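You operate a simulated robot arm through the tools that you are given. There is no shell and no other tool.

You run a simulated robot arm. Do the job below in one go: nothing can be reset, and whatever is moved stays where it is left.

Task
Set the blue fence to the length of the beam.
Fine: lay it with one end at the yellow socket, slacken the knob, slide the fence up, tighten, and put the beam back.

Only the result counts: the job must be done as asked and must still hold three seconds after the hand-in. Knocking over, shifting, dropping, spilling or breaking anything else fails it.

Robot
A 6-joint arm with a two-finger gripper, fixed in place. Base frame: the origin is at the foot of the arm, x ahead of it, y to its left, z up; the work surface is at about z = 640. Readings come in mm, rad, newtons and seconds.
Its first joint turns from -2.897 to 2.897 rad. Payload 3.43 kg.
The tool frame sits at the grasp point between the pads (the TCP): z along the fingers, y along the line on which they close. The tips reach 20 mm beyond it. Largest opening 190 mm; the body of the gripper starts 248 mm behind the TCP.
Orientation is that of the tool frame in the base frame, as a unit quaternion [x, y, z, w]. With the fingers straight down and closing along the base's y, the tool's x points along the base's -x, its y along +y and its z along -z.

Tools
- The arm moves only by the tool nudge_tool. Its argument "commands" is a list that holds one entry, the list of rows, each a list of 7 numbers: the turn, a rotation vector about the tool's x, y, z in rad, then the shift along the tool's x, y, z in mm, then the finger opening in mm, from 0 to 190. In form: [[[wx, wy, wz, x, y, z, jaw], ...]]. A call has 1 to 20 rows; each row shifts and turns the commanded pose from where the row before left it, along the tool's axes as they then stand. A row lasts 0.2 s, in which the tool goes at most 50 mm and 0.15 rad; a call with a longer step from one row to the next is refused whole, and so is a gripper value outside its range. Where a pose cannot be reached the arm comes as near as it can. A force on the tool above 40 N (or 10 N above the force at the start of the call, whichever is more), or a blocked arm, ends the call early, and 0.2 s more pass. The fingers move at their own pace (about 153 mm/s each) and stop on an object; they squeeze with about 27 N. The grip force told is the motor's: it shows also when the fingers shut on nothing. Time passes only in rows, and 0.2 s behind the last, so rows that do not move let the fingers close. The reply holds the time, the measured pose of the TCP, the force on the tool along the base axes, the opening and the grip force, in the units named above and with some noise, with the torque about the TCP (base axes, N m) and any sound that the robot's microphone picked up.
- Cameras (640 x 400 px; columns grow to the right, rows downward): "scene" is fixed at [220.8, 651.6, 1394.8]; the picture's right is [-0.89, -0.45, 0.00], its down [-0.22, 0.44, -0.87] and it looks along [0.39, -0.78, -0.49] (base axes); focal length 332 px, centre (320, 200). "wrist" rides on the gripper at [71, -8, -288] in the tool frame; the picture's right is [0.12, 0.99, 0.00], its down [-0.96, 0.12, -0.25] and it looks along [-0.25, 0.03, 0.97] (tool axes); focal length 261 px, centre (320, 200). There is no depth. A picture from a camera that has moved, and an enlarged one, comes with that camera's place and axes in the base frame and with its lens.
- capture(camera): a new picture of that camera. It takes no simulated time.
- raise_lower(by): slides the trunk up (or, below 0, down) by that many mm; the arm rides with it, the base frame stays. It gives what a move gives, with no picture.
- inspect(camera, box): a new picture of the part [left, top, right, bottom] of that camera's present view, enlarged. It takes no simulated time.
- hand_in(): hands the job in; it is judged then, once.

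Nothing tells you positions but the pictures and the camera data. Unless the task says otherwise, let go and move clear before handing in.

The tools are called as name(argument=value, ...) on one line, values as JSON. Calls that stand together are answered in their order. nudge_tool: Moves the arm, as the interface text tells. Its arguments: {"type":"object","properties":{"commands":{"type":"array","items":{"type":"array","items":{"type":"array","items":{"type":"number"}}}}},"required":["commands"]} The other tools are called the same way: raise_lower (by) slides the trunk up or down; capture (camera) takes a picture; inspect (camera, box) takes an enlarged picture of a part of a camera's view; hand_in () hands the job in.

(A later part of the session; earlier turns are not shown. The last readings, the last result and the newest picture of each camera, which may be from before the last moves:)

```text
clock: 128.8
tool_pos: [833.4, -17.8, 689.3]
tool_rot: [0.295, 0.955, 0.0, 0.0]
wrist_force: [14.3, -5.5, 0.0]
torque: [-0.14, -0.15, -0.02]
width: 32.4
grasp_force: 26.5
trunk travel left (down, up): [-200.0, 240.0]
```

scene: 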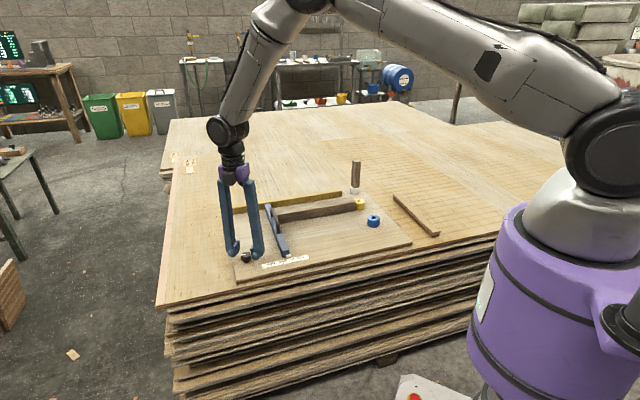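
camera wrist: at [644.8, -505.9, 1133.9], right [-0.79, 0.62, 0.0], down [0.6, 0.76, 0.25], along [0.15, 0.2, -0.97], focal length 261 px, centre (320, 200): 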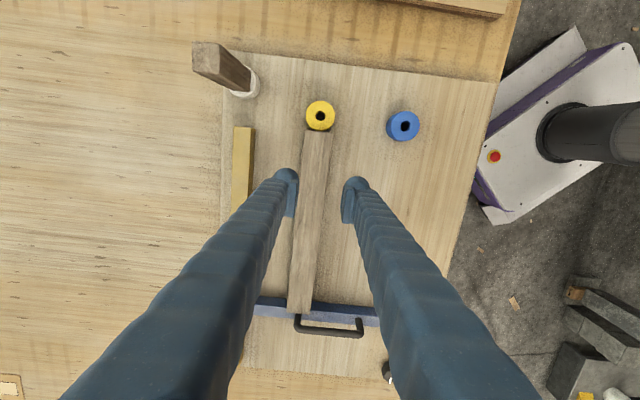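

nudge_tool(commands=[[[0, 0, 0.07, -1.2, 0, 0, 20], [0, 0, 0.07, 0, 0.1, 0, 20], [0, 0, 0.07, 0, 0.1, 0, 20], [0, 0, 0.07, 0, 0.1, 0, 20], [0, 0, 0, 0, 0, 0, 20]]])

nudge_tool(commands=[[[0, 0, 0.07, 0, 0.1, 0, 20], [0, 0, 0.07, 0, 0.1, 0, 20], [0, 0, 0.07, 0, 0.1, 0, 20], [0, 0, 0, 0, 0, 0, 20]]])

inspect(camera="wrist", box=[240, 130, 400, 230])

```text
clock: 130.0
tool_pos: [832.4, -16.7, 690.2]
tool_rot: [0.426, 0.905, 0.0, 0.0]
wrist_force: [13.9, -3.4, 2.3]
torque: [-0.04, -0.14, 0.01]
width: 32.5
grasp_force: 26.9
trunk travel left (down, up): [-200.0, 240.0]
```

```text
clock: 131.0
tool_pos: [833.3, -17.4, 689.5]
tool_rot: [0.519, 0.855, -0.001, 0.0]
wrist_force: [7.7, -1.3, 1.7]
torque: [0.05, -0.03, 0.02]
width: 32.6
grasp_force: 27.2
trunk travel left (down, up): [-200.0, 240.0]
```

```text
4.00 times, centred on (320, 180) of wrist
camera zoom: at [793.7, 42.0, 976.5], right [0.83, 0.56, 0.0], down [0.55, -0.8, 0.25], along [0.14, -0.2, -0.97], focal length 1043 px, centre (320, 280)
```

zoom: 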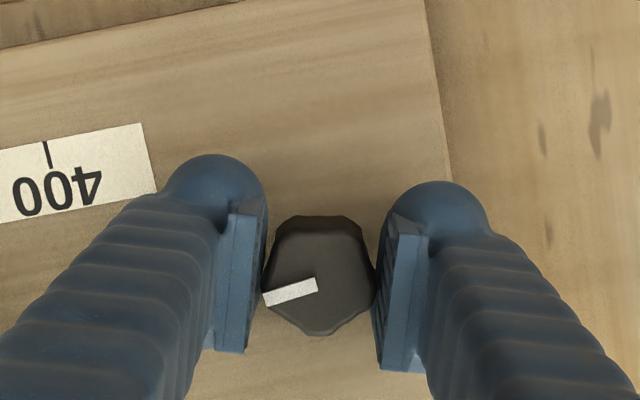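

The mark is back to within about 3° of its starting angle. I'll continue clockwise in small steps to feel for the stop.

nudge_tool(commands=[[[0, 0, 0.05, -0.5, 0.2, 0, 20], [0, 0, 0.03, 0, 0, 0, 20], [0, 0, 0, 0, 0, 0, 20]]])

nudge_tool(commands=[[[0, 0, 0.05, 0, 0, 0, 20], [0, 0, 0.05, 0, 0, 0, 20], [0, 0, 0, 0, 0, 0, 20]]])

inspect(camera="wrist", box=[240, 130, 400, 230])

```text
clock: 131.8
tool_pos: [833.8, -15.3, 689.6]
tool_rot: [0.552, 0.834, 0.0, 0.0]
wrist_force: [6.6, 4.6, 1.1]
torque: [0.15, -0.03, 0.02]
width: 32.4
grasp_force: 27.0
trunk travel left (down, up): [-200.0, 240.0]
```

```text
clock: 132.6
tool_pos: [833.8, -16.5, 690.0]
tool_rot: [0.593, 0.805, 0.0, -0.001]
wrist_force: [3.5, 4.8, 2.3]
torque: [-0.1, -0.09, 0.27]
width: 32.2
grasp_force: 27.1
trunk travel left (down, up): [-200.0, 240.0]
```

```text
4.00 times, centred on (320, 180) of wrist
camera zoom: at [805.2, 48.2, 976.4], right [0.91, 0.41, 0.0], down [0.4, -0.88, 0.25], along [0.1, -0.23, -0.97], focal length 1043 px, centre (320, 280)
```

zoom: 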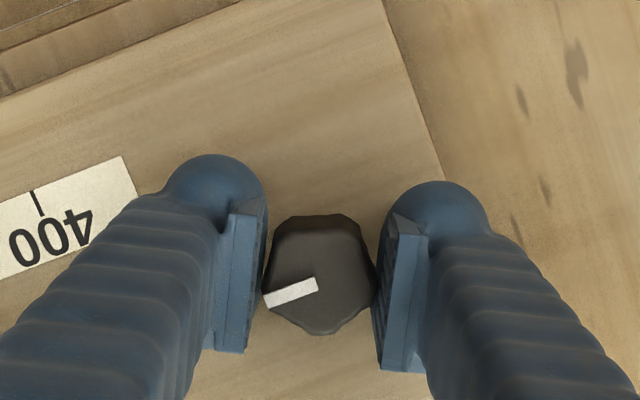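

Torque has begun to rise (0.27 N·m), so it's reaching the tight end at its original angle. A little more to make it firm.

nudge_tool(commands=[[[0, 0, 0.05, 0, 0, 0, 20], [0, 0, 0, 0, 0, 0, 20]]])

nudge_tool(commands=[[[0, 0, 0.05, 0, 0, 0, 20], [0, 0, 0, 0, 0, 0, 20]]])

inspect(camera="wrist", box=[240, 130, 400, 230])

```text
clock: 133.2
tool_pos: [835.1, -16.7, 688.4]
tool_rot: [0.613, 0.79, 0.001, 0.0]
wrist_force: [3.4, 3.8, 4.7]
torque: [-0.02, -0.02, 0.19]
width: 32.3
grasp_force: 27.0
trunk travel left (down, up): [-200.0, 240.0]
```

```text
clock: 133.8
tool_pos: [834.4, -18.2, 689.0]
tool_rot: [0.634, 0.774, 0.0, -0.001]
wrist_force: [6.3, 1.9, 5.4]
torque: [-0.07, -0.06, 0.18]
width: 32.9
grasp_force: 26.6
trunk travel left (down, up): [-200.0, 240.0]
```

```text
4.00 times, centred on (320, 180) of wrist
camera zoom: at [811.8, 50.1, 976.1], right [0.95, 0.32, 0.0], down [0.31, -0.92, 0.25], along [0.08, -0.23, -0.97], focal length 1043 px, centre (320, 280)
```

zoom: 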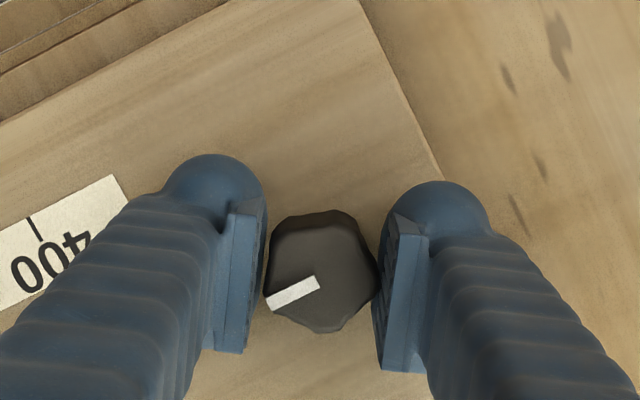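

The knob has hit its tight stop, with the grip starting to slip and the mark at its original angle. Releasing and rising.

nudge_tool(commands=[[[0, 0, 0, 0, 0, 0, 40], [0, 0, 0, 0, 0, 0, 50], [0, 0, 0, 0, 0, -10, 50], [0, 0, 0, 0, 0, -30, 50], [0, 0, 0, 0, 0, -40, 50], [0, 0, 0, 0, 0, -45, 50], [0, 0, 0, 0, 0, -35, 50], [0, 0, 0, 0, 0, 0, 50]]])

capture(camera="wrist")

inspect(camera="scene", box=[225, 180, 385, 280])

```text
clock: 135.6
tool_pos: [834.3, -16.1, 848.8]
tool_rot: [0.632, 0.775, -0.001, -0.001]
wrist_force: [-0.4, 0.1, -0.4]
torque: [0.01, 0.0, 0.0]
width: 50.0
grasp_force: 0.1
trunk travel left (down, up): [-200.0, 240.0]
```

```text
taken
camera wrist: at [811.4, 52.4, 1135.1], right [0.95, 0.32, 0.0], down [0.31, -0.92, 0.25], along [0.08, -0.23, -0.97], focal length 261 px, centre (320, 200)
```

wrist: 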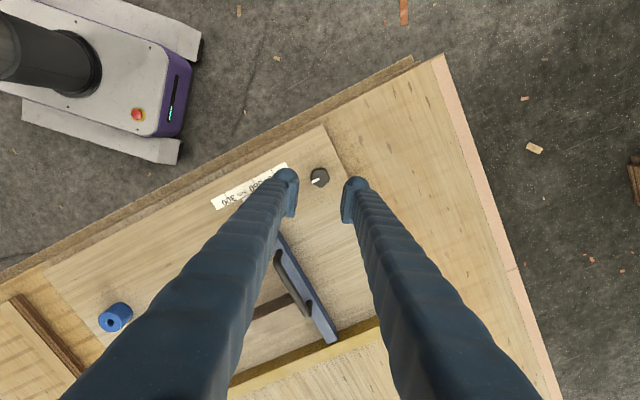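

```text
4.00 times, centred on (305, 230) of scene
camera zoom: at [220.8, 651.6, 1394.8], right [-0.89, -0.45, 0.0], down [-0.22, 0.44, -0.87], along [0.39, -0.78, -0.49], focal length 1328 px, centre (380, 80)
```

zoom: 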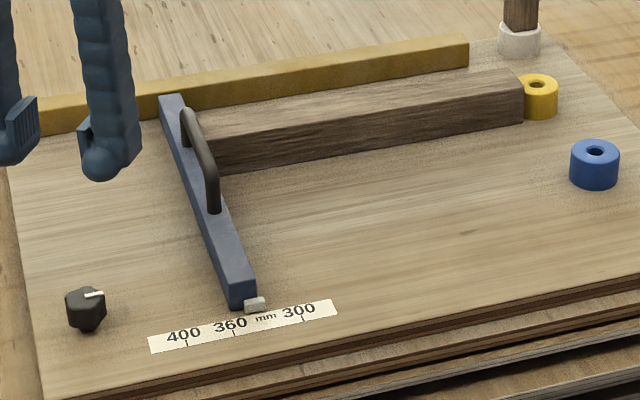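

Fence flush, knob tight. Now back over the beam to pick it up and return it.

nudge_tool(commands=[[[0, 0, -0.1437, 0, 0, 0, 80], [0, 0, -0.1437, 0, 0, 0, 80], [0, 0, -0.1437, 0, 0, 0, 80], [0, 0, -0.1437, 0, 0, 0, 80], [0, 0, -0.1437, 0, 0, 0, 80], [0, 0, -0.1437, 0, 0, 0, 80], [0, 0, -0.1437, 0, 0, 0, 80], [0, 0, -0.1437, 0, 0, 0, 80], [0, 0, -0.1437, 0, 0, 0, 80], [0, 0, -0.1437, 0, 0, 0, 80], [0, 0, -0.1437, 0, 0, 0, 80], [0, 0, -0.1437, 0, 0, 0, 80], [0, 0, -0.1437, 0, 0, 0, 80], [0, 0, -0.1437, 0, 0, 0, 80], [0, 0, -0.1437, 0, 0, 0, 80], [0, 0, 0, 0, 0, 0, 80]]])

nudge_tool(commands=[[[0, 0, 0, 39.65, -26.6, 0, 80], [0, 0, 0, 39.65, -26.6, 0, 80], [0, 0, 0, 39.65, -26.6, 0, 80], [0, 0, 0, 39.65, -26.6, 0, 80], [0, 0, 0, 39.65, -26.6, 0, 80], [0, 0, 0, 39.65, -26.6, 0, 80], [0, 0, 0, 39.65, -26.6, 0, 80], [0, 0, 0, 39.65, -26.6, 0, 80], [0, 0, 0, 0, 0, 0, 80]]])

capture(camera="wrist")

```text
clock: 139.0
tool_pos: [834.8, -18.6, 848.0]
tool_rot: [-0.383, 0.924, -0.001, 0.0]
wrist_force: [0.2, -0.3, 0.0]
torque: [-0.03, 0.0, -0.01]
width: 80.0
grasp_force: 0.0
trunk travel left (down, up): [-200.0, 240.0]
```

```text
clock: 141.0
tool_pos: [758.7, -391.7, 854.0]
tool_rot: [-0.384, 0.923, 0.001, -0.001]
wrist_force: [0.1, -0.1, -0.1]
torque: [0.15, -0.01, -0.01]
width: 80.2
grasp_force: 0.0
trunk travel left (down, up): [-200.0, 240.0]
```

```text
taken
camera wrist: at [715.4, -447.2, 1140.9], right [-0.79, 0.62, 0.0], down [0.6, 0.76, 0.25], along [0.15, 0.2, -0.97], focal length 261 px, centre (320, 200)
```

wrist: 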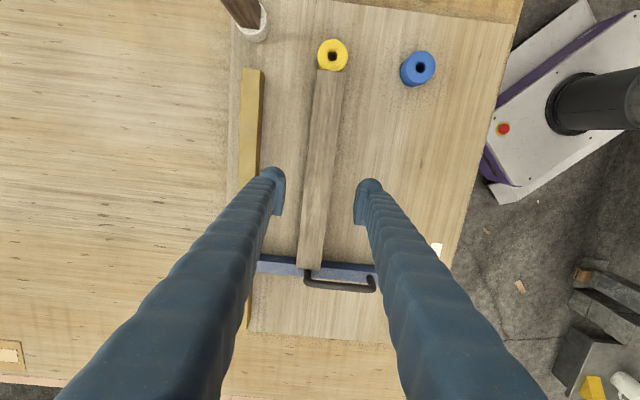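

inspect(camera="wrist", box=[280, 150, 360, 210])

inspect(camera="wrist", box=[300, 55, 360, 95])

inspect(camera="wrist", box=[280, 245, 340, 285])

```text
6.67 times, centred on (320, 180) of wrist
camera zoom: at [715.4, -447.2, 1140.9], right [-0.79, 0.62, 0.0], down [0.6, 0.76, 0.25], along [0.15, 0.2, -0.97], focal length 1738 px, centre (320, 333)
```

zoom: 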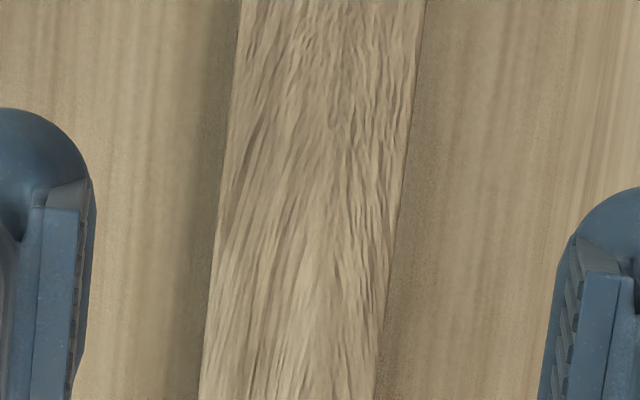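

```text
10.00 times, centred on (330, 75) of wrist
camera zoom: at [715.4, -447.2, 1140.9], right [-0.79, 0.62, 0.0], down [0.6, 0.76, 0.25], along [0.15, 0.2, -0.97], focal length 2606 px, centre (220, 1450)
```

zoom: 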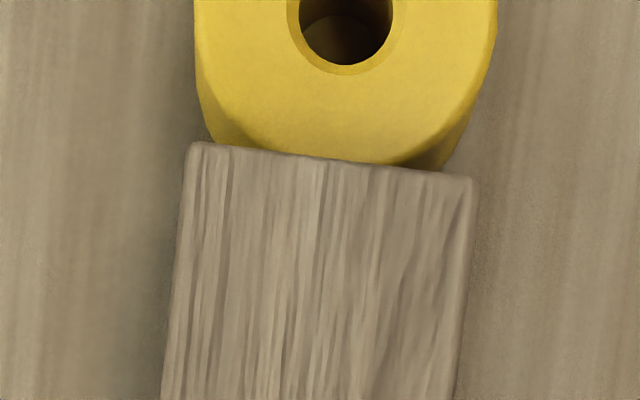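

```text
10.00 times, centred on (310, 265) of wrist
camera zoom: at [715.4, -447.2, 1140.9], right [-0.79, 0.62, 0.0], down [0.6, 0.76, 0.25], along [0.15, 0.2, -0.97], focal length 2606 px, centre (420, -450)
```

zoom: 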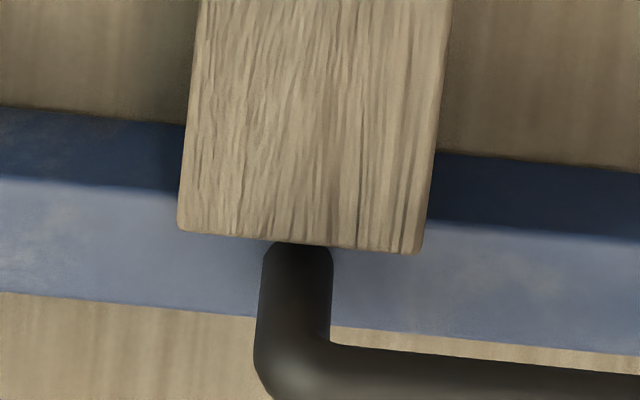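

The beam measures 338.6 mm again and is well placed. I'll shift to be centred on it and descend.

nudge_tool(commands=[[[0, 0, 0, -3.1, -1.5, 20, 80], [0, 0, 0, 0, 0, 40, 80], [0, 0, 0, 0, 0, 40, 80], [0, 0, 0, 0, 0, 35, 80], [0, 0, 0, 0, 0, 15, 80], [0, 0, 0, 0, 0, 0, 80]]])

capture(camera="wrist")

inspect(camera="wrist", box=[260, 150, 380, 230])

```text
clock: 142.4
tool_pos: [762.4, -393.1, 702.1]
tool_rot: [-0.384, 0.924, 0.0, 0.0]
wrist_force: [-0.3, 0.3, 0.7]
torque: [-0.02, -0.01, 0.01]
width: 79.8
grasp_force: 0.1
trunk travel left (down, up): [-200.0, 240.0]
```

```text
taken
camera wrist: at [718.7, -449.0, 989.2], right [-0.79, 0.62, 0.0], down [0.6, 0.76, 0.25], along [0.15, 0.19, -0.97], focal length 261 px, centre (320, 200)
```

wrist: 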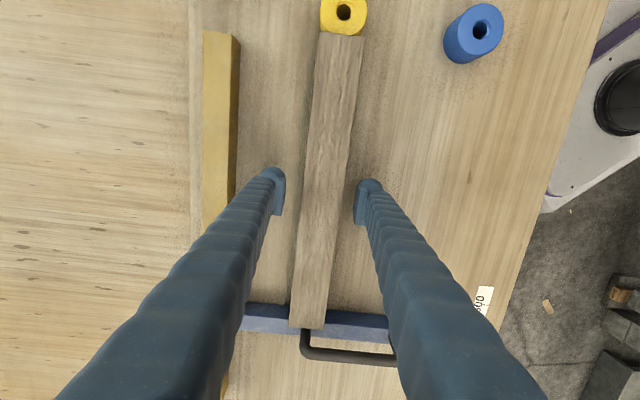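

```text
5.00 times, centred on (320, 190) of wrist
camera zoom: at [718.7, -449.0, 989.2], right [-0.79, 0.62, 0.0], down [0.6, 0.76, 0.25], along [0.15, 0.19, -0.97], focal length 1303 px, centre (320, 250)
```

zoom: 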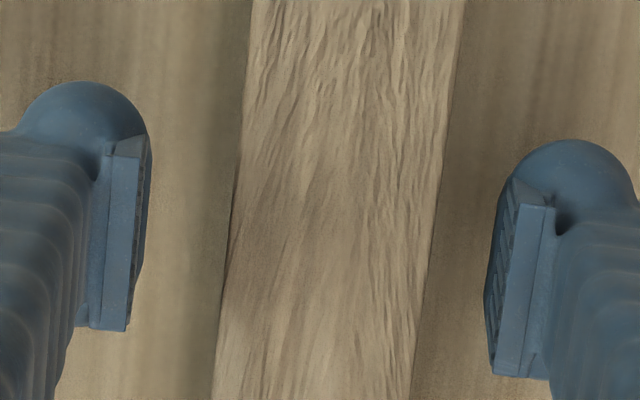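

The beam is about 3 mm off-centre between the fingers. Correcting and lowering to grip height.

nudge_tool(commands=[[[0, 0, 0, -1.5, 2.9, 3, 80], [0, 0, 0, 0, 0, 6, 80], [0, 0, 0, 0, 0, 4, 80], [0, 0, 0, 0, 0, 0, 80]]])

inspect(camera="wrist", box=[260, 150, 380, 230])

```text
clock: 143.4
tool_pos: [763.6, -391.3, 686.8]
tool_rot: [-0.383, 0.924, -0.001, 0.0]
wrist_force: [-0.2, 1.4, -0.3]
torque: [0.05, 0.0, 0.03]
width: 79.8
grasp_force: 0.1
trunk travel left (down, up): [-200.0, 240.0]
```

```text
5.00 times, centred on (320, 190) of wrist
camera zoom: at [718.7, -444.3, 973.9], right [-0.79, 0.62, 0.0], down [0.6, 0.76, 0.25], along [0.15, 0.19, -0.97], focal length 1303 px, centre (320, 250)
```

zoom: 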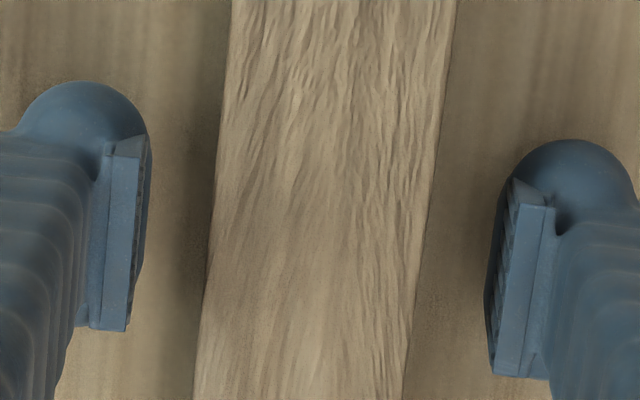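

Centred now. Closing on the beam.

nudge_tool(commands=[[[0, 0, 0, 0, 0, 0, 60], [0, 0, 0, 0, 0, 0, 45], [0, 0, 0, 0, 0, 0, 30], [0, 0, 0, 0, 0, 0, 30], [0, 0, 0, 0, 0, 0, 30]]])

capture(camera="wrist")

```text
clock: 144.6
tool_pos: [762.6, -389.0, 686.0]
tool_rot: [-0.383, 0.924, 0.0, 0.0]
wrist_force: [1.5, -1.4, 1.1]
torque: [-0.03, -0.02, -0.01]
width: 45.0
grasp_force: 26.9
trunk travel left (down, up): [-200.0, 240.0]
```

```text
taken
camera wrist: at [718.8, -444.3, 974.0], right [-0.79, 0.62, 0.0], down [0.6, 0.76, 0.25], along [0.15, 0.19, -0.97], focal length 261 px, centre (320, 200)
```

wrist: 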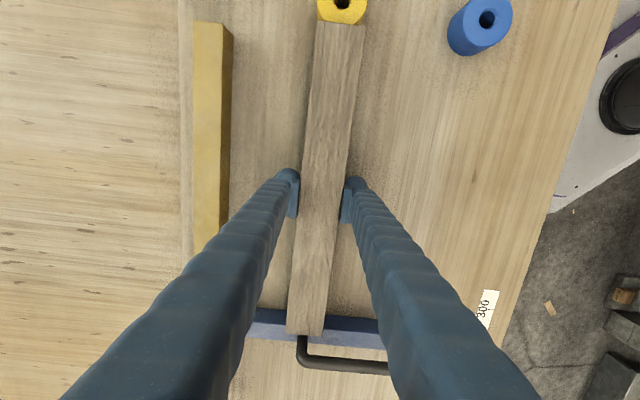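

Gripped at 45 mm. Lifting straight up, slowly at first.

nudge_tool(commands=[[[0, 0, 0, 0, 0, -4, 30], [0, 0, 0, 0, 0, -8, 30], [0, 0, 0, 0, 0, -12, 30], [0, 0, 0, 0, 0, -20, 30], [0, 0, 0, 0, 0, 0, 30]]])

inspect(camera="scene", box=[225, 150, 385, 280])

```text
clock: 145.8
tool_pos: [762.8, -386.5, 730.8]
tool_rot: [-0.382, 0.924, -0.001, -0.001]
wrist_force: [-0.3, 0.5, -2.8]
torque: [-0.04, -0.01, 0.0]
width: 45.0
grasp_force: 26.9
trunk travel left (down, up): [-200.0, 240.0]
```

```text
3.08 times, centred on (305, 215) of scene
camera zoom: at [220.8, 651.6, 1394.8], right [-0.89, -0.45, 0.0], down [-0.22, 0.44, -0.87], along [0.39, -0.78, -0.49], focal length 1022 px, centre (366, 154)
```

zoom: 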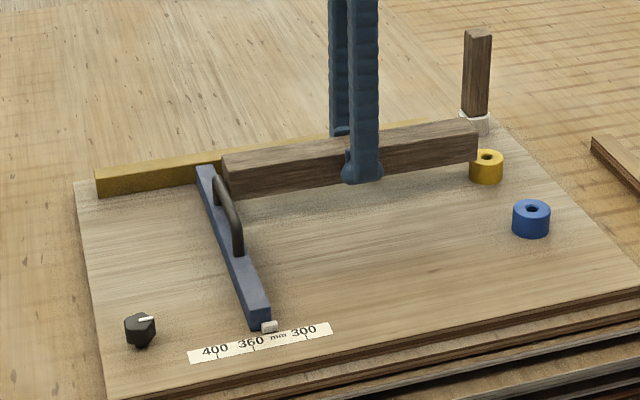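

Lifted cleanly, with fence and socket undisturbed. Raising to travel height and turning back.

nudge_tool(commands=[[[0, 0, 0, 0, 0, -35, 30], [0, 0, 0, 0, 0, -45, 30], [0, 0, 0, 0, 0, -45, 30], [0, 0, 0, 0, 0, -45, 30], [0, 0, 0, 0, 0, -30, 30], [0, 0, 0, 0, 0, 0, 30]]])

nudge_tool(commands=[[[0, 0, 0.07, 0, 0, 0, 30], [0, 0, 0.14, 0, 0, 0, 30], [0, 0, 0.14, 0, 0, 0, 30], [0, 0, 0.14, 0, 0, 0, 30], [0, 0, 0.14, 0, 0, 0, 30], [0, 0, 0.14, 0, 0, 0, 30], [0, 0, 0.14, 0, 0, 0, 30], [0, 0, 0.14, 0, 0, 0, 30], [0, 0, 0.14, 0, 0, 0, 30], [0, 0, 0.14, 0, 0, 0, 30], [0, 0, 0.14, 0, 0, 0, 30], [0, 0, 0.089, 0, 0, 0, 30], [0, 0, 0, 0, 0, 0, 30]]])

```text
clock: 147.2
tool_pos: [762.9, -387.9, 931.7]
tool_rot: [-0.383, 0.924, 0.0, 0.0]
wrist_force: [0.2, -0.4, -3.8]
torque: [0.03, 0.05, 0.02]
width: 45.1
grasp_force: 27.2
trunk travel left (down, up): [-200.0, 240.0]
```

```text
clock: 150.0
tool_pos: [762.3, -386.8, 930.1]
tool_rot: [0.378, 0.926, 0.001, 0.0]
wrist_force: [-0.7, -0.3, -3.0]
torque: [0.01, -0.01, 0.03]
width: 45.0
grasp_force: 26.9
trunk travel left (down, up): [-200.0, 240.0]
```

Turned back to the original orientation. I'll measure exactly how the beam sits in the grip before carrying it back.

inspect(camera="wrist", box=[300, 10, 380, 60])

inspect(camera="wrist", box=[270, 300, 350, 350])

```text
8.00 times, centred on (340, 35) of wrist
camera zoom: at [706.0, -343.4, 1216.5], right [0.61, 0.79, 0.0], down [0.77, -0.59, 0.25], along [0.2, -0.15, -0.97], focal length 2085 px, centre (160, 1520)
```

zoom: 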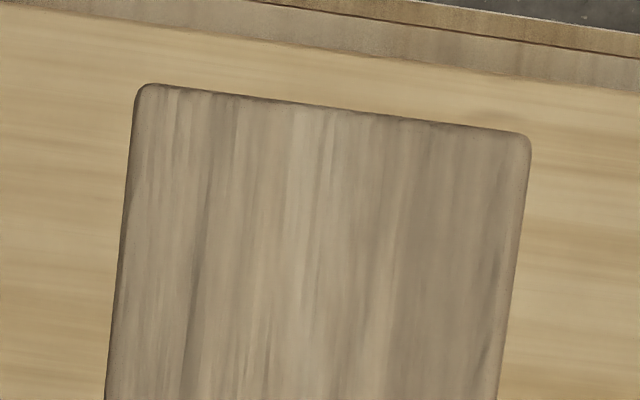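

```text
8.00 times, centred on (310, 325) of wrist
camera zoom: at [706.0, -343.4, 1216.5], right [0.61, 0.79, 0.0], down [0.77, -0.59, 0.25], along [0.2, -0.15, -0.97], focal length 2085 px, centre (400, -800)
```

zoom: 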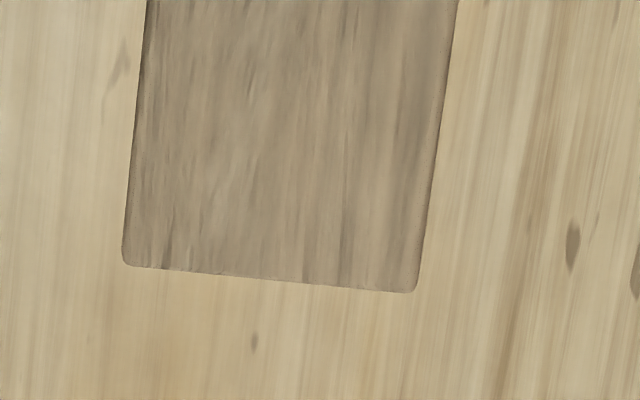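

The beam is centred in the grip to within 0.5 mm. Carrying it back above its original place.

nudge_tool(commands=[[[0, 0, 0.0035, 4, -20, 0, 30], [0, 0, 0, 8, -40, 0, 30], [0, 0, 0, 9, -45.5, 0, 30], [0, 0, 0, 9, -45.5, 0, 30], [0, 0, 0, 9, -45.5, 0, 30], [0, 0, 0, 9, -45.5, 0, 30], [0, 0, 0, 9, -45.5, 0, 30], [0, 0, 0, 9, -45.5, 0, 30], [0, 0, 0, 9, -45.5, 0, 30], [0, 0, 0, 9, -45.5, 0, 30], [0, 0, 0, 9, -45.5, 0, 30], [0, 0, 0, 9, -45.5, 0, 30], [0, 0, 0, 6.3, -31.6, 0, 30], [0, 0, 0, 3, -15.5, 0, 30], [0, 0, 0, 0, 0, 0, 30]]])

capture(camera="wrist")

capture(camera="scene")

```text
clock: 153.2
tool_pos: [287.8, -712.3, 929.2]
tool_rot: [0.379, 0.925, 0.0, 0.0]
wrist_force: [-0.6, -0.4, -2.7]
torque: [0.02, 0.0, 0.0]
width: 45.1
grasp_force: 27.5
trunk travel left (down, up): [-200.0, 240.0]
```

```text
taken
camera wrist: at [232.4, -667.8, 1216.1], right [0.61, 0.79, 0.0], down [0.77, -0.59, 0.25], along [0.2, -0.15, -0.97], focal length 261 px, centre (320, 200)
```

wrist: 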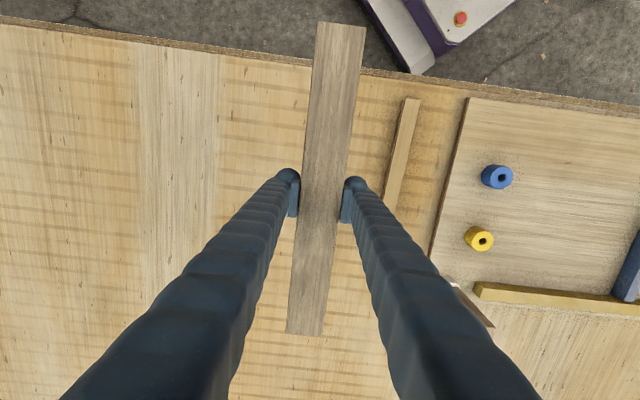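

```text
taken
```

scene: 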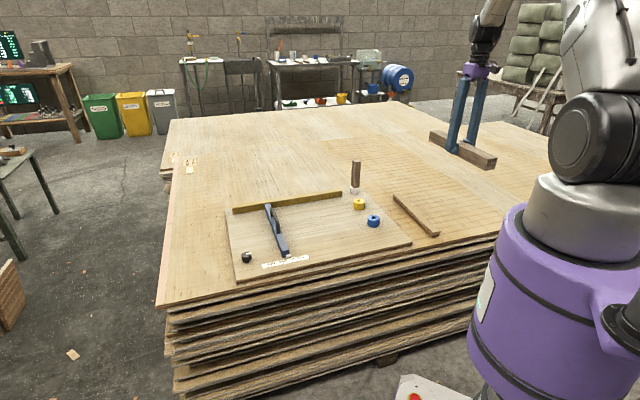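

Directly above its original spot. Lowering to just above the table.

nudge_tool(commands=[[[0, 0, 0, 0, 1, 20, 30], [0, 0, 0, 0, 0, 40, 30], [0, 0, 0, 0, 0, 45, 30], [0, 0, 0, 0, 0, 45, 30], [0, 0, 0, 0, 0, 45, 30], [0, 0, 0, 0, 0, 35, 30], [0, 0, 0, 0, 0, 15, 30], [0, 0, 0, 0, 0, 7, 30], [0, 0, 0, 0, 0, 0, 30]]])

inspect(camera="wrist", box=[300, 10, 380, 60])

inspect(camera="scene", box=[410, 170, 490, 240])

```text
clock: 155.2
tool_pos: [291.0, -710.4, 678.7]
tool_rot: [0.379, 0.925, 0.001, 0.0]
wrist_force: [-0.3, 0.5, -2.6]
torque: [-0.01, 0.04, 0.02]
width: 44.9
grasp_force: 27.4
trunk travel left (down, up): [-200.0, 240.0]
```

```text
8.00 times, centred on (340, 35) of wrist
camera zoom: at [234.7, -666.1, 965.9], right [0.61, 0.79, 0.0], down [0.77, -0.59, 0.25], along [0.2, -0.15, -0.97], focal length 2085 px, centre (160, 1520)
```

zoom: 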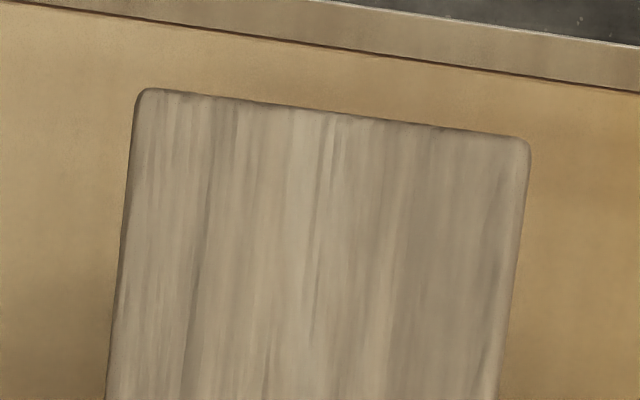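

```text
5.71 times, centred on (450, 205) of scene
camera zoom: at [220.8, 651.6, 1394.8], right [-0.89, -0.45, 0.0], down [-0.22, 0.44, -0.87], along [0.39, -0.78, -0.49], focal length 1898 px, centre (-423, 171)
```

zoom: 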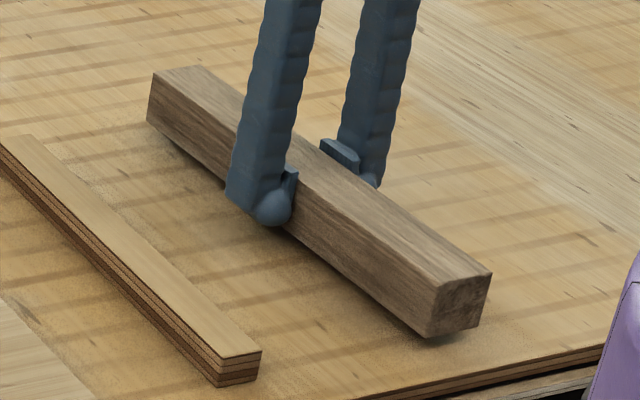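

About 12 mm above the table. Small correction, then down nearly to touch.

nudge_tool(commands=[[[0, 0, 0, 0.4, -1.7, 4, 30], [0, 0, 0, 0, 0, 4, 30], [0, 0, 0, 0, 0, 2, 30], [0, 0, 0, 0, 0, 0, 30]]])

inspect(camera="wrist", box=[300, 10, 380, 60])

inspect(camera="wrist", box=[270, 300, 350, 350])

inspect(camera="scene", box=[410, 170, 490, 240])

```text
clock: 156.2
tool_pos: [288.9, -711.9, 668.9]
tool_rot: [0.379, 0.925, 0.0, 0.0]
wrist_force: [0.5, 0.3, -3.2]
torque: [-0.01, 0.01, -0.01]
width: 44.9
grasp_force: 27.0
trunk travel left (down, up): [-200.0, 240.0]
```

```text
8.00 times, centred on (340, 35) of wrist
camera zoom: at [232.8, -668.0, 956.3], right [0.61, 0.79, 0.0], down [0.77, -0.59, 0.25], along [0.2, -0.15, -0.97], focal length 2085 px, centre (160, 1520)
```

zoom: 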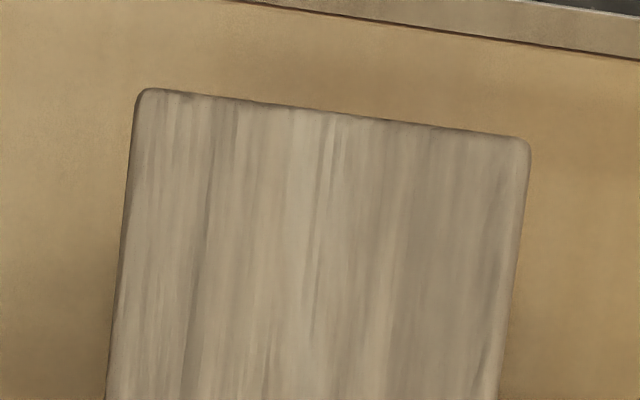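

```text
8.00 times, centred on (310, 325) of wrist
camera zoom: at [232.8, -668.0, 956.3], right [0.61, 0.79, 0.0], down [0.77, -0.59, 0.25], along [0.2, -0.15, -0.97], focal length 2085 px, centre (400, -800)
```

zoom: 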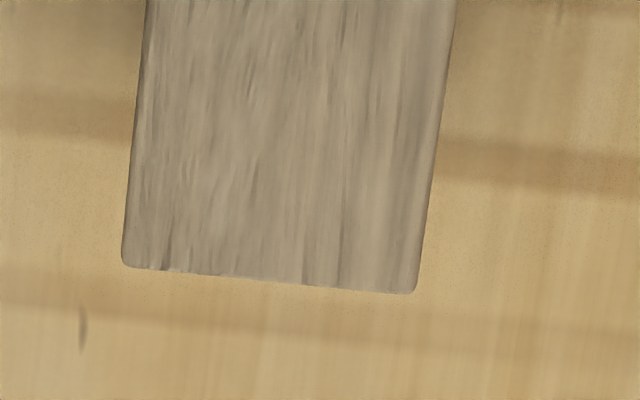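

```text
5.71 times, centred on (450, 205) of scene
camera zoom: at [220.8, 651.6, 1394.8], right [-0.89, -0.45, 0.0], down [-0.22, 0.44, -0.87], along [0.39, -0.78, -0.49], focal length 1898 px, centre (-423, 171)
```

zoom: 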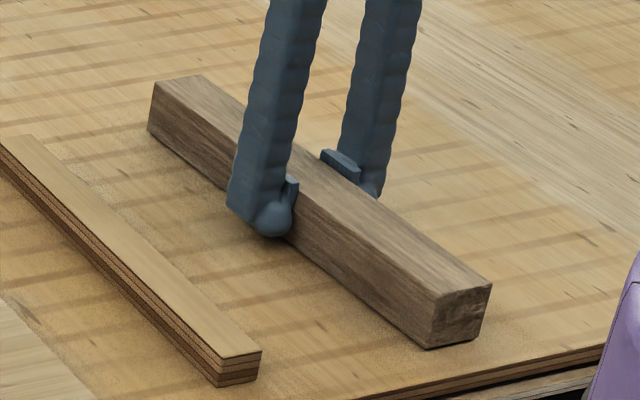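

Very close to the original outline; I'll shift 1 mm to match and lower until it touches.

nudge_tool(commands=[[[0, 0, 0, 0.2, 1.0, 0.5, 30], [0, 0, 0, 0, 0, 0.5, 30], [0, 0, 0, 0, 0, 0, 30]]])

nudge_tool(commands=[[[0, 0, 0, 0, 0, 0.7, 30], [0, 0, 0, 0, 0, 0.5, 30], [0, 0, 0, 0, 0, 0, 30]]])

```text
clock: 157.0
tool_pos: [289.0, -710.7, 668.6]
tool_rot: [0.379, 0.925, 0.0, -0.001]
wrist_force: [1.0, -0.7, -2.7]
torque: [0.02, 0.02, 0.0]
width: 45.2
grasp_force: 27.2
trunk travel left (down, up): [-200.0, 240.0]
```

```text
clock: 157.8
tool_pos: [288.8, -711.5, 667.3]
tool_rot: [0.379, 0.926, 0.0, 0.0]
wrist_force: [1.4, 1.0, 0.8]
torque: [0.13, -0.01, -0.02]
width: 45.0
grasp_force: 26.9
trunk travel left (down, up): [-200.0, 240.0]
```

Touching the table now (weight off the gripper). Checking the placement before release.

inspect(camera="wrist", box=[300, 10, 380, 60])

inspect(camera="wrist", box=[270, 300, 350, 350])

inspect(camera="scene", box=[410, 170, 490, 240])

```text
8.00 times, centred on (340, 35) of wrist
camera zoom: at [232.3, -666.8, 954.2], right [0.61, 0.79, 0.0], down [0.77, -0.59, 0.25], along [0.2, -0.15, -0.97], focal length 2085 px, centre (160, 1520)
```

zoom: 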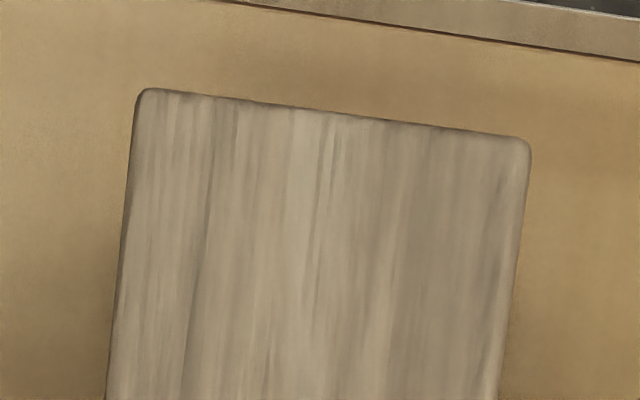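

```text
8.00 times, centred on (310, 325) of wrist
camera zoom: at [232.3, -666.8, 954.2], right [0.61, 0.79, 0.0], down [0.77, -0.59, 0.25], along [0.2, -0.15, -0.97], focal length 2085 px, centre (400, -800)
```

zoom: 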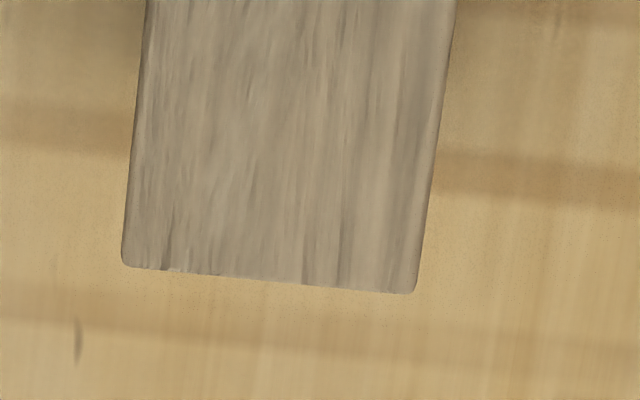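

```text
5.71 times, centred on (450, 205) of scene
camera zoom: at [220.8, 651.6, 1394.8], right [-0.89, -0.45, 0.0], down [-0.22, 0.44, -0.87], along [0.39, -0.78, -0.49], focal length 1898 px, centre (-423, 171)
```

zoom: 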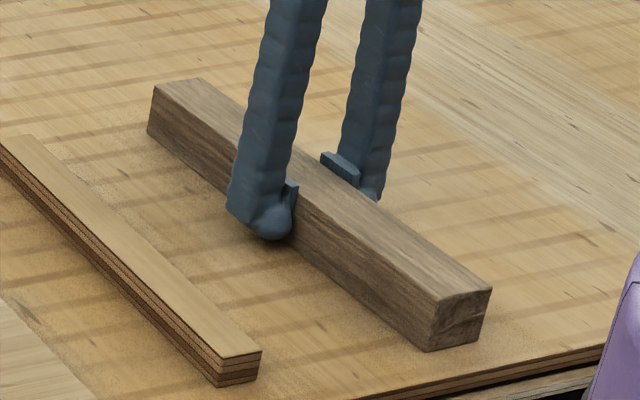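

Within about 1 mm of the original place by both cameras. Releasing.

nudge_tool(commands=[[[0, 0, 0, -0.6, 0, 0.4, 30], [0, 0, 0, 0, 0, 0, 50], [0, 0, 0, 0, 0, 0, 70], [0, 0, 0, 0, 0, 0, 100], [0, 0, 0, 0, 0, 0, 100]]])

nudge_tool(commands=[[[0, 0, 0, 0, 0, -15, 100], [0, 0, 0, 0, 0, -40, 100], [0, 0, 0, 0, 0, -45, 100], [0, 0, 0, 0, 0, -45, 100], [0, 0, 0, 0, 0, -45, 100], [0, 0, 0, 0, 0, -45, 100], [0, 0, 0, 0, 0, -45, 100], [0, 0, 0, 0, 0, 0, 100]]])

capture(camera="wrist")

capture(camera="scene")

inspect(camera="scene", box=[330, 150, 500, 260])

```text
clock: 159.0
tool_pos: [289.0, -712.1, 665.7]
tool_rot: [0.379, 0.925, 0.001, 0.0]
wrist_force: [-0.5, -0.9, 0.1]
torque: [0.0, 0.01, 0.03]
width: 99.8
grasp_force: 0.1
trunk travel left (down, up): [-200.0, 240.0]
```

```text
clock: 160.8
tool_pos: [289.0, -710.4, 946.7]
tool_rot: [0.378, 0.926, 0.0, 0.0]
wrist_force: [0.5, 0.3, -0.1]
torque: [-0.07, 0.0, 0.01]
width: 100.0
grasp_force: 0.0
trunk travel left (down, up): [-200.0, 240.0]
```

```text
taken
camera wrist: at [233.2, -666.0, 1233.7], right [0.61, 0.79, 0.0], down [0.77, -0.59, 0.25], along [0.2, -0.15, -0.97], focal length 261 px, centre (320, 200)
```

wrist: 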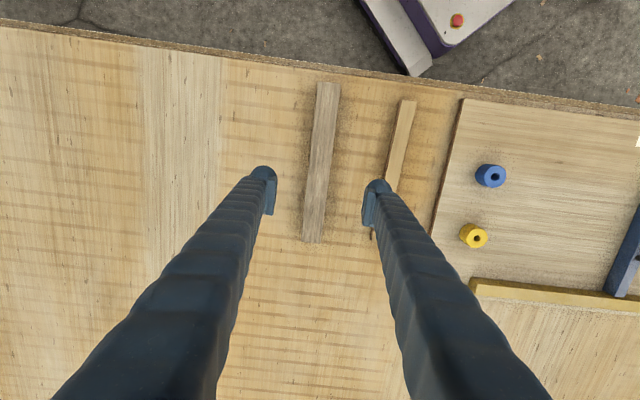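

```text
taken
```

scene: 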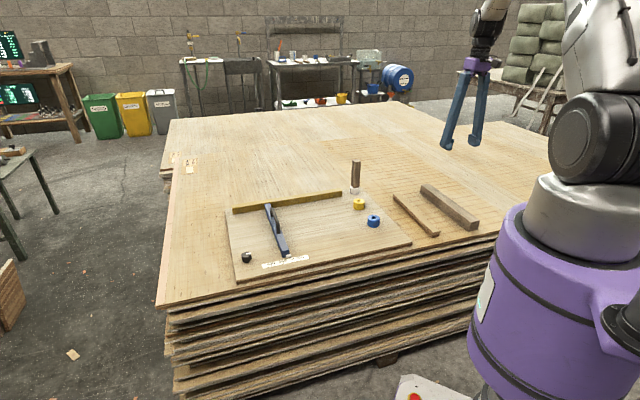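

```text
3.64 times, centred on (415, 205) of scene
camera zoom: at [220.8, 651.6, 1394.8], right [-0.89, -0.45, 0.0], down [-0.22, 0.44, -0.87], along [0.39, -0.78, -0.49], focal length 1208 px, centre (-26, 182)
```

zoom: 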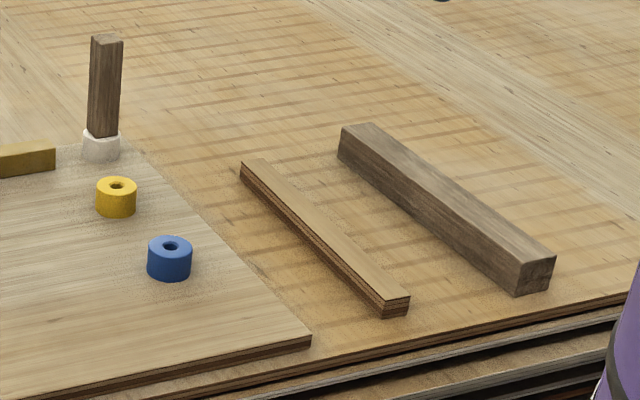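

The beam is back exactly as in the first picture. Now I'll verify that the fence hasn't moved and measure the socket-to-fence distance.

inspect(camera="scene", box=[225, 180, 385, 280])

nudge_tool(commands=[[[0, 0, 0, 0, 48, 0, 100], [0, 0, 0, 0, 48, 0, 100], [0, 0, 0, 0, 48, 0, 100], [0, 0, 0, 0, 48, 0, 100], [0, 0, 0, 0, 48, 0, 100], [0, 0, 0, 0, 48, 0, 100], [0, 0, 0, 0, 48, 0, 100], [0, 0, 0, 0, 48, 0, 100], [0, 0, 0, 0, 48, 0, 100], [0, 0, 0, 0, 48, 0, 100], [0, 0, 0, 0, 48, 0, 100], [0, 0, 0, 0, 48, 0, 100], [0, 0, 0, 0, 0, 0, 100]]])

capture(camera="wrist")

```text
4.00 times, centred on (305, 230) of scene
camera zoom: at [220.8, 651.6, 1394.8], right [-0.89, -0.45, 0.0], down [-0.22, 0.44, -0.87], along [0.39, -0.78, -0.49], focal length 1328 px, centre (380, 80)
```

zoom: 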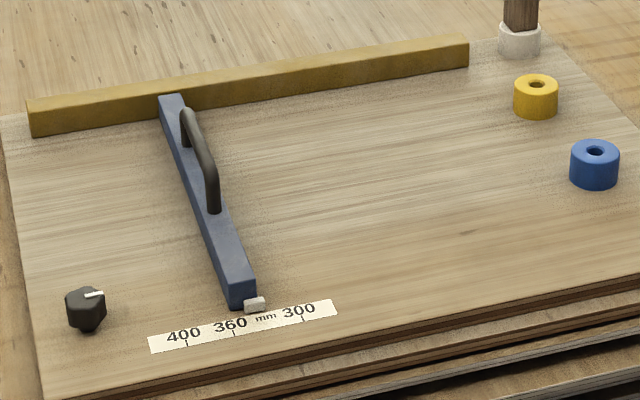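

```text
clock: 163.6
tool_pos: [698.2, -298.9, 944.6]
tool_rot: [0.379, 0.926, 0.0, 0.0]
wrist_force: [0.7, 0.3, -0.3]
torque: [-0.12, -0.02, 0.02]
width: 99.8
grasp_force: 0.1
trunk travel left (down, up): [-200.0, 240.0]
```

```text
taken
camera wrist: at [641.6, -254.3, 1232.2], right [0.61, 0.79, 0.0], down [0.77, -0.59, 0.25], along [0.2, -0.15, -0.97], focal length 261 px, centre (320, 200)
```

wrist: 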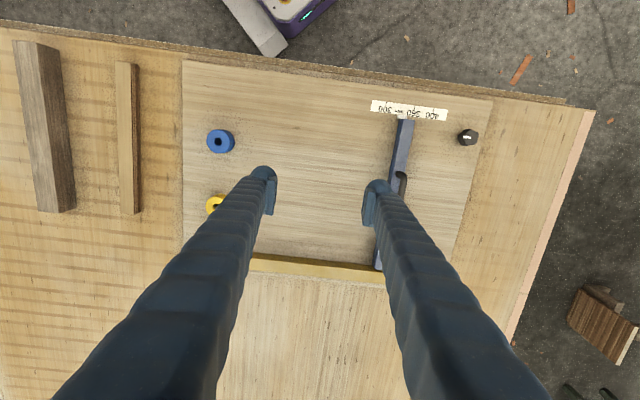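

The fence is where it was set. I'll shift the camera so the yellow socket and the fence are both unobstructed, for a direct measurement.

nudge_tool(commands=[[[0, 0, 0, -45, 0, 0, 100], [0, 0, 0, -45, 0, 0, 100], [0, 0, 0, -45, 0, 0, 100], [0, 0, 0, 0, 0, 0, 100]]])

capture(camera="wrist")

```text
clock: 164.6
tool_pos: [790.8, -397.1, 945.5]
tool_rot: [0.378, 0.926, 0.001, -0.001]
wrist_force: [1.0, 0.0, 0.2]
torque: [0.02, 0.01, 0.0]
width: 99.9
grasp_force: 0.1
trunk travel left (down, up): [-200.0, 240.0]
```

```text
taken
camera wrist: at [735.1, -353.1, 1233.4], right [0.61, 0.79, 0.0], down [0.77, -0.59, 0.25], along [0.19, -0.15, -0.97], focal length 261 px, centre (320, 200)
```

wrist: 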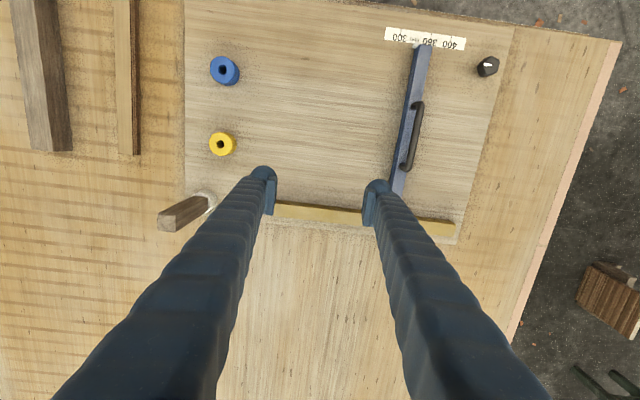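

inspect(camera="wrist", box=[195, 120, 255, 160])

inspect(camera="wrist", box=[375, 130, 435, 170])

inspect(camera="wrist", box=[375, 15, 515, 105])

```text
10.00 times, centred on (225, 140) of wrist
camera zoom: at [735.1, -353.1, 1233.4], right [0.61, 0.79, 0.0], down [0.77, -0.59, 0.25], along [0.19, -0.15, -0.97], focal length 2606 px, centre (1270, 800)
```

zoom: 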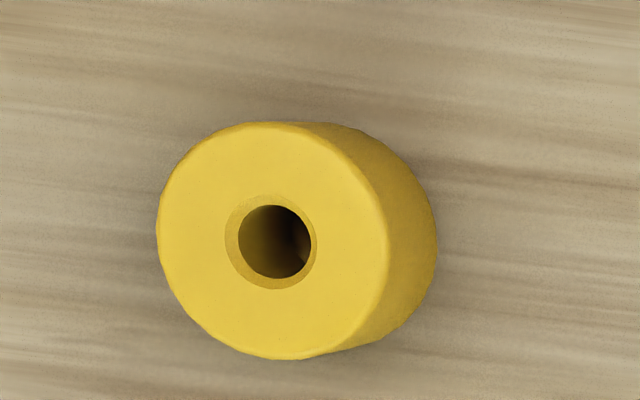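

```text
10.00 times, centred on (405, 150) of wrist
camera zoom: at [735.1, -353.1, 1233.4], right [0.61, 0.79, 0.0], down [0.77, -0.59, 0.25], along [0.19, -0.15, -0.97], focal length 2606 px, centre (-530, 700)
```

zoom: 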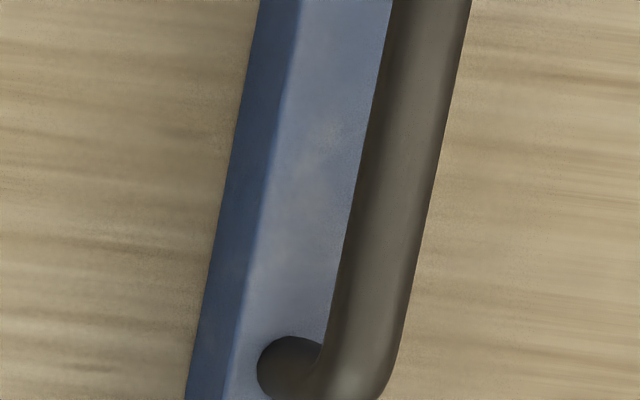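

```text
4.44 times, centred on (445, 60) of wrist
camera zoom: at [735.1, -353.1, 1233.4], right [0.61, 0.79, 0.0], down [0.77, -0.59, 0.25], along [0.19, -0.15, -0.97], focal length 1158 px, centre (-236, 822)
```

zoom: 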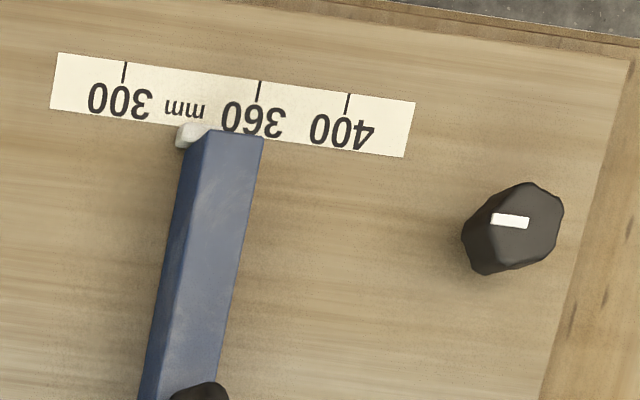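

By the cameras the socket-to-fence distance agrees with the beam length to within measurement error. As an independent check I'll read the fence's pointer on the scale from directly above.

nudge_tool(commands=[[[0, 0, 0, 31.2, 27.6, 0, 100], [0, 0, 0, 31.2, 27.6, 0, 100], [0, 0, 0, 31.2, 27.6, 0, 100], [0, 0, 0, 31.2, 27.6, 0, 100], [0, 0, 0, 31.2, 27.6, 0, 100], [0, 0, 0, 31.2, 27.6, 0, 100], [0, 0, 0, 0, 0, 0, 100]]])

capture(camera="wrist")

inspect(camera="wrist", box=[280, 110, 370, 160])

```text
clock: 166.2
tool_pos: [770.5, -143.2, 945.1]
tool_rot: [0.379, 0.925, -0.001, 0.0]
wrist_force: [0.6, 0.4, 0.3]
torque: [-0.16, 0.01, -0.03]
width: 100.0
grasp_force: 0.0
trunk travel left (down, up): [-200.0, 240.0]
```

```text
taken
camera wrist: at [714.9, -100.2, 1233.0], right [0.61, 0.79, 0.0], down [0.77, -0.59, 0.25], along [0.2, -0.15, -0.97], focal length 261 px, centre (320, 200)
```

wrist: 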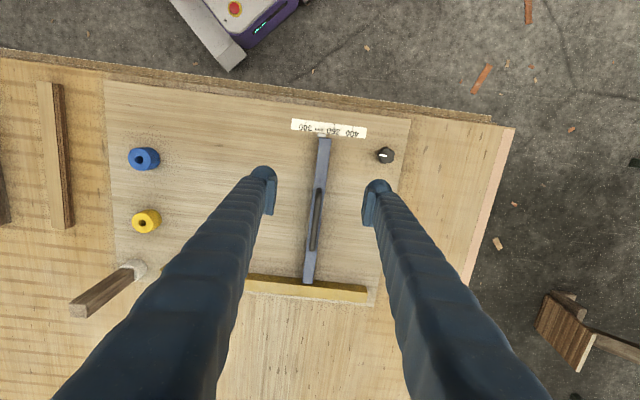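

```text
7.11 times, centred on (325, 135) of wrist
camera zoom: at [714.9, -100.2, 1233.0], right [0.61, 0.79, 0.0], down [0.77, -0.59, 0.25], along [0.2, -0.15, -0.97], focal length 1854 px, centre (284, 662)
```

zoom: 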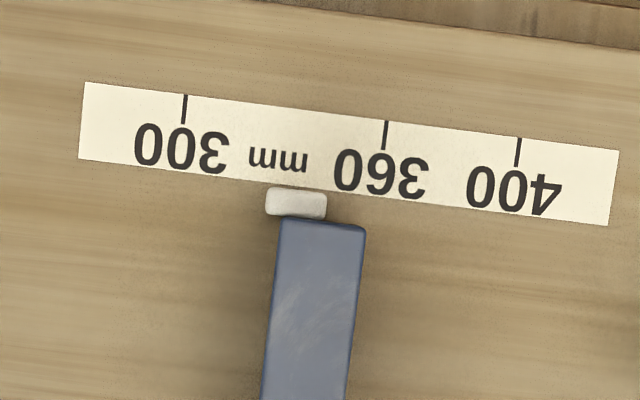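

The pointer sits at about 336–338 on the scale, consistent with the beam. One last check of the knob's mark against its original angle.

inspect(camera="wrist", box=[365, 140, 405, 170])

inspect(camera="scene", box=[230, 240, 290, 280])

inspect(camera="scene", box=[220, 150, 420, 290])

```text
13.33 times, centred on (385, 155) of wrist
camera zoom: at [714.9, -100.2, 1233.0], right [0.61, 0.79, 0.0], down [0.77, -0.59, 0.25], along [0.2, -0.15, -0.97], focal length 3475 px, centre (-547, 800)
```

zoom: 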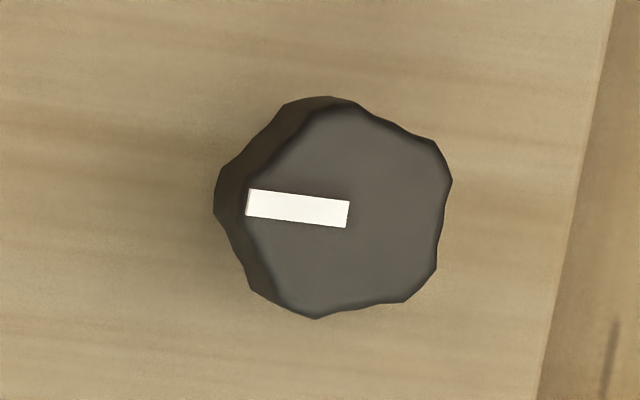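

```text
10.00 times, centred on (260, 260) of scene
camera zoom: at [220.8, 651.6, 1394.8], right [-0.89, -0.45, 0.0], down [-0.22, 0.44, -0.87], along [0.39, -0.78, -0.49], focal length 3321 px, centre (920, -400)
```

zoom: 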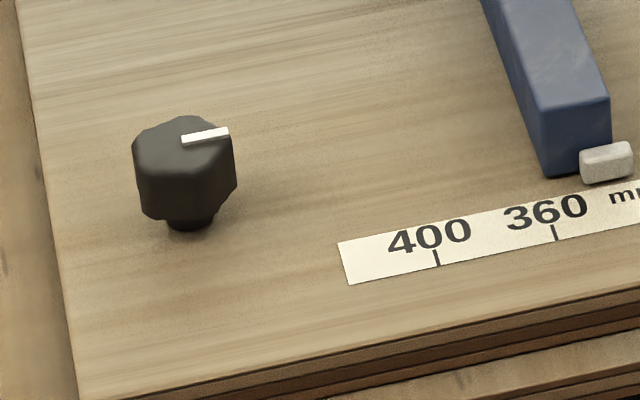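

```text
2.86 times, centred on (320, 220) of scene
camera zoom: at [220.8, 651.6, 1394.8], right [-0.89, -0.45, 0.0], down [-0.22, 0.44, -0.87], along [0.39, -0.78, -0.49], focal length 949 px, centre (320, 143)
```

zoom: 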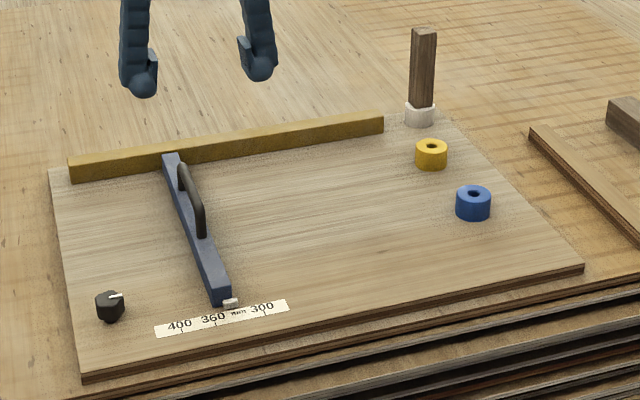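

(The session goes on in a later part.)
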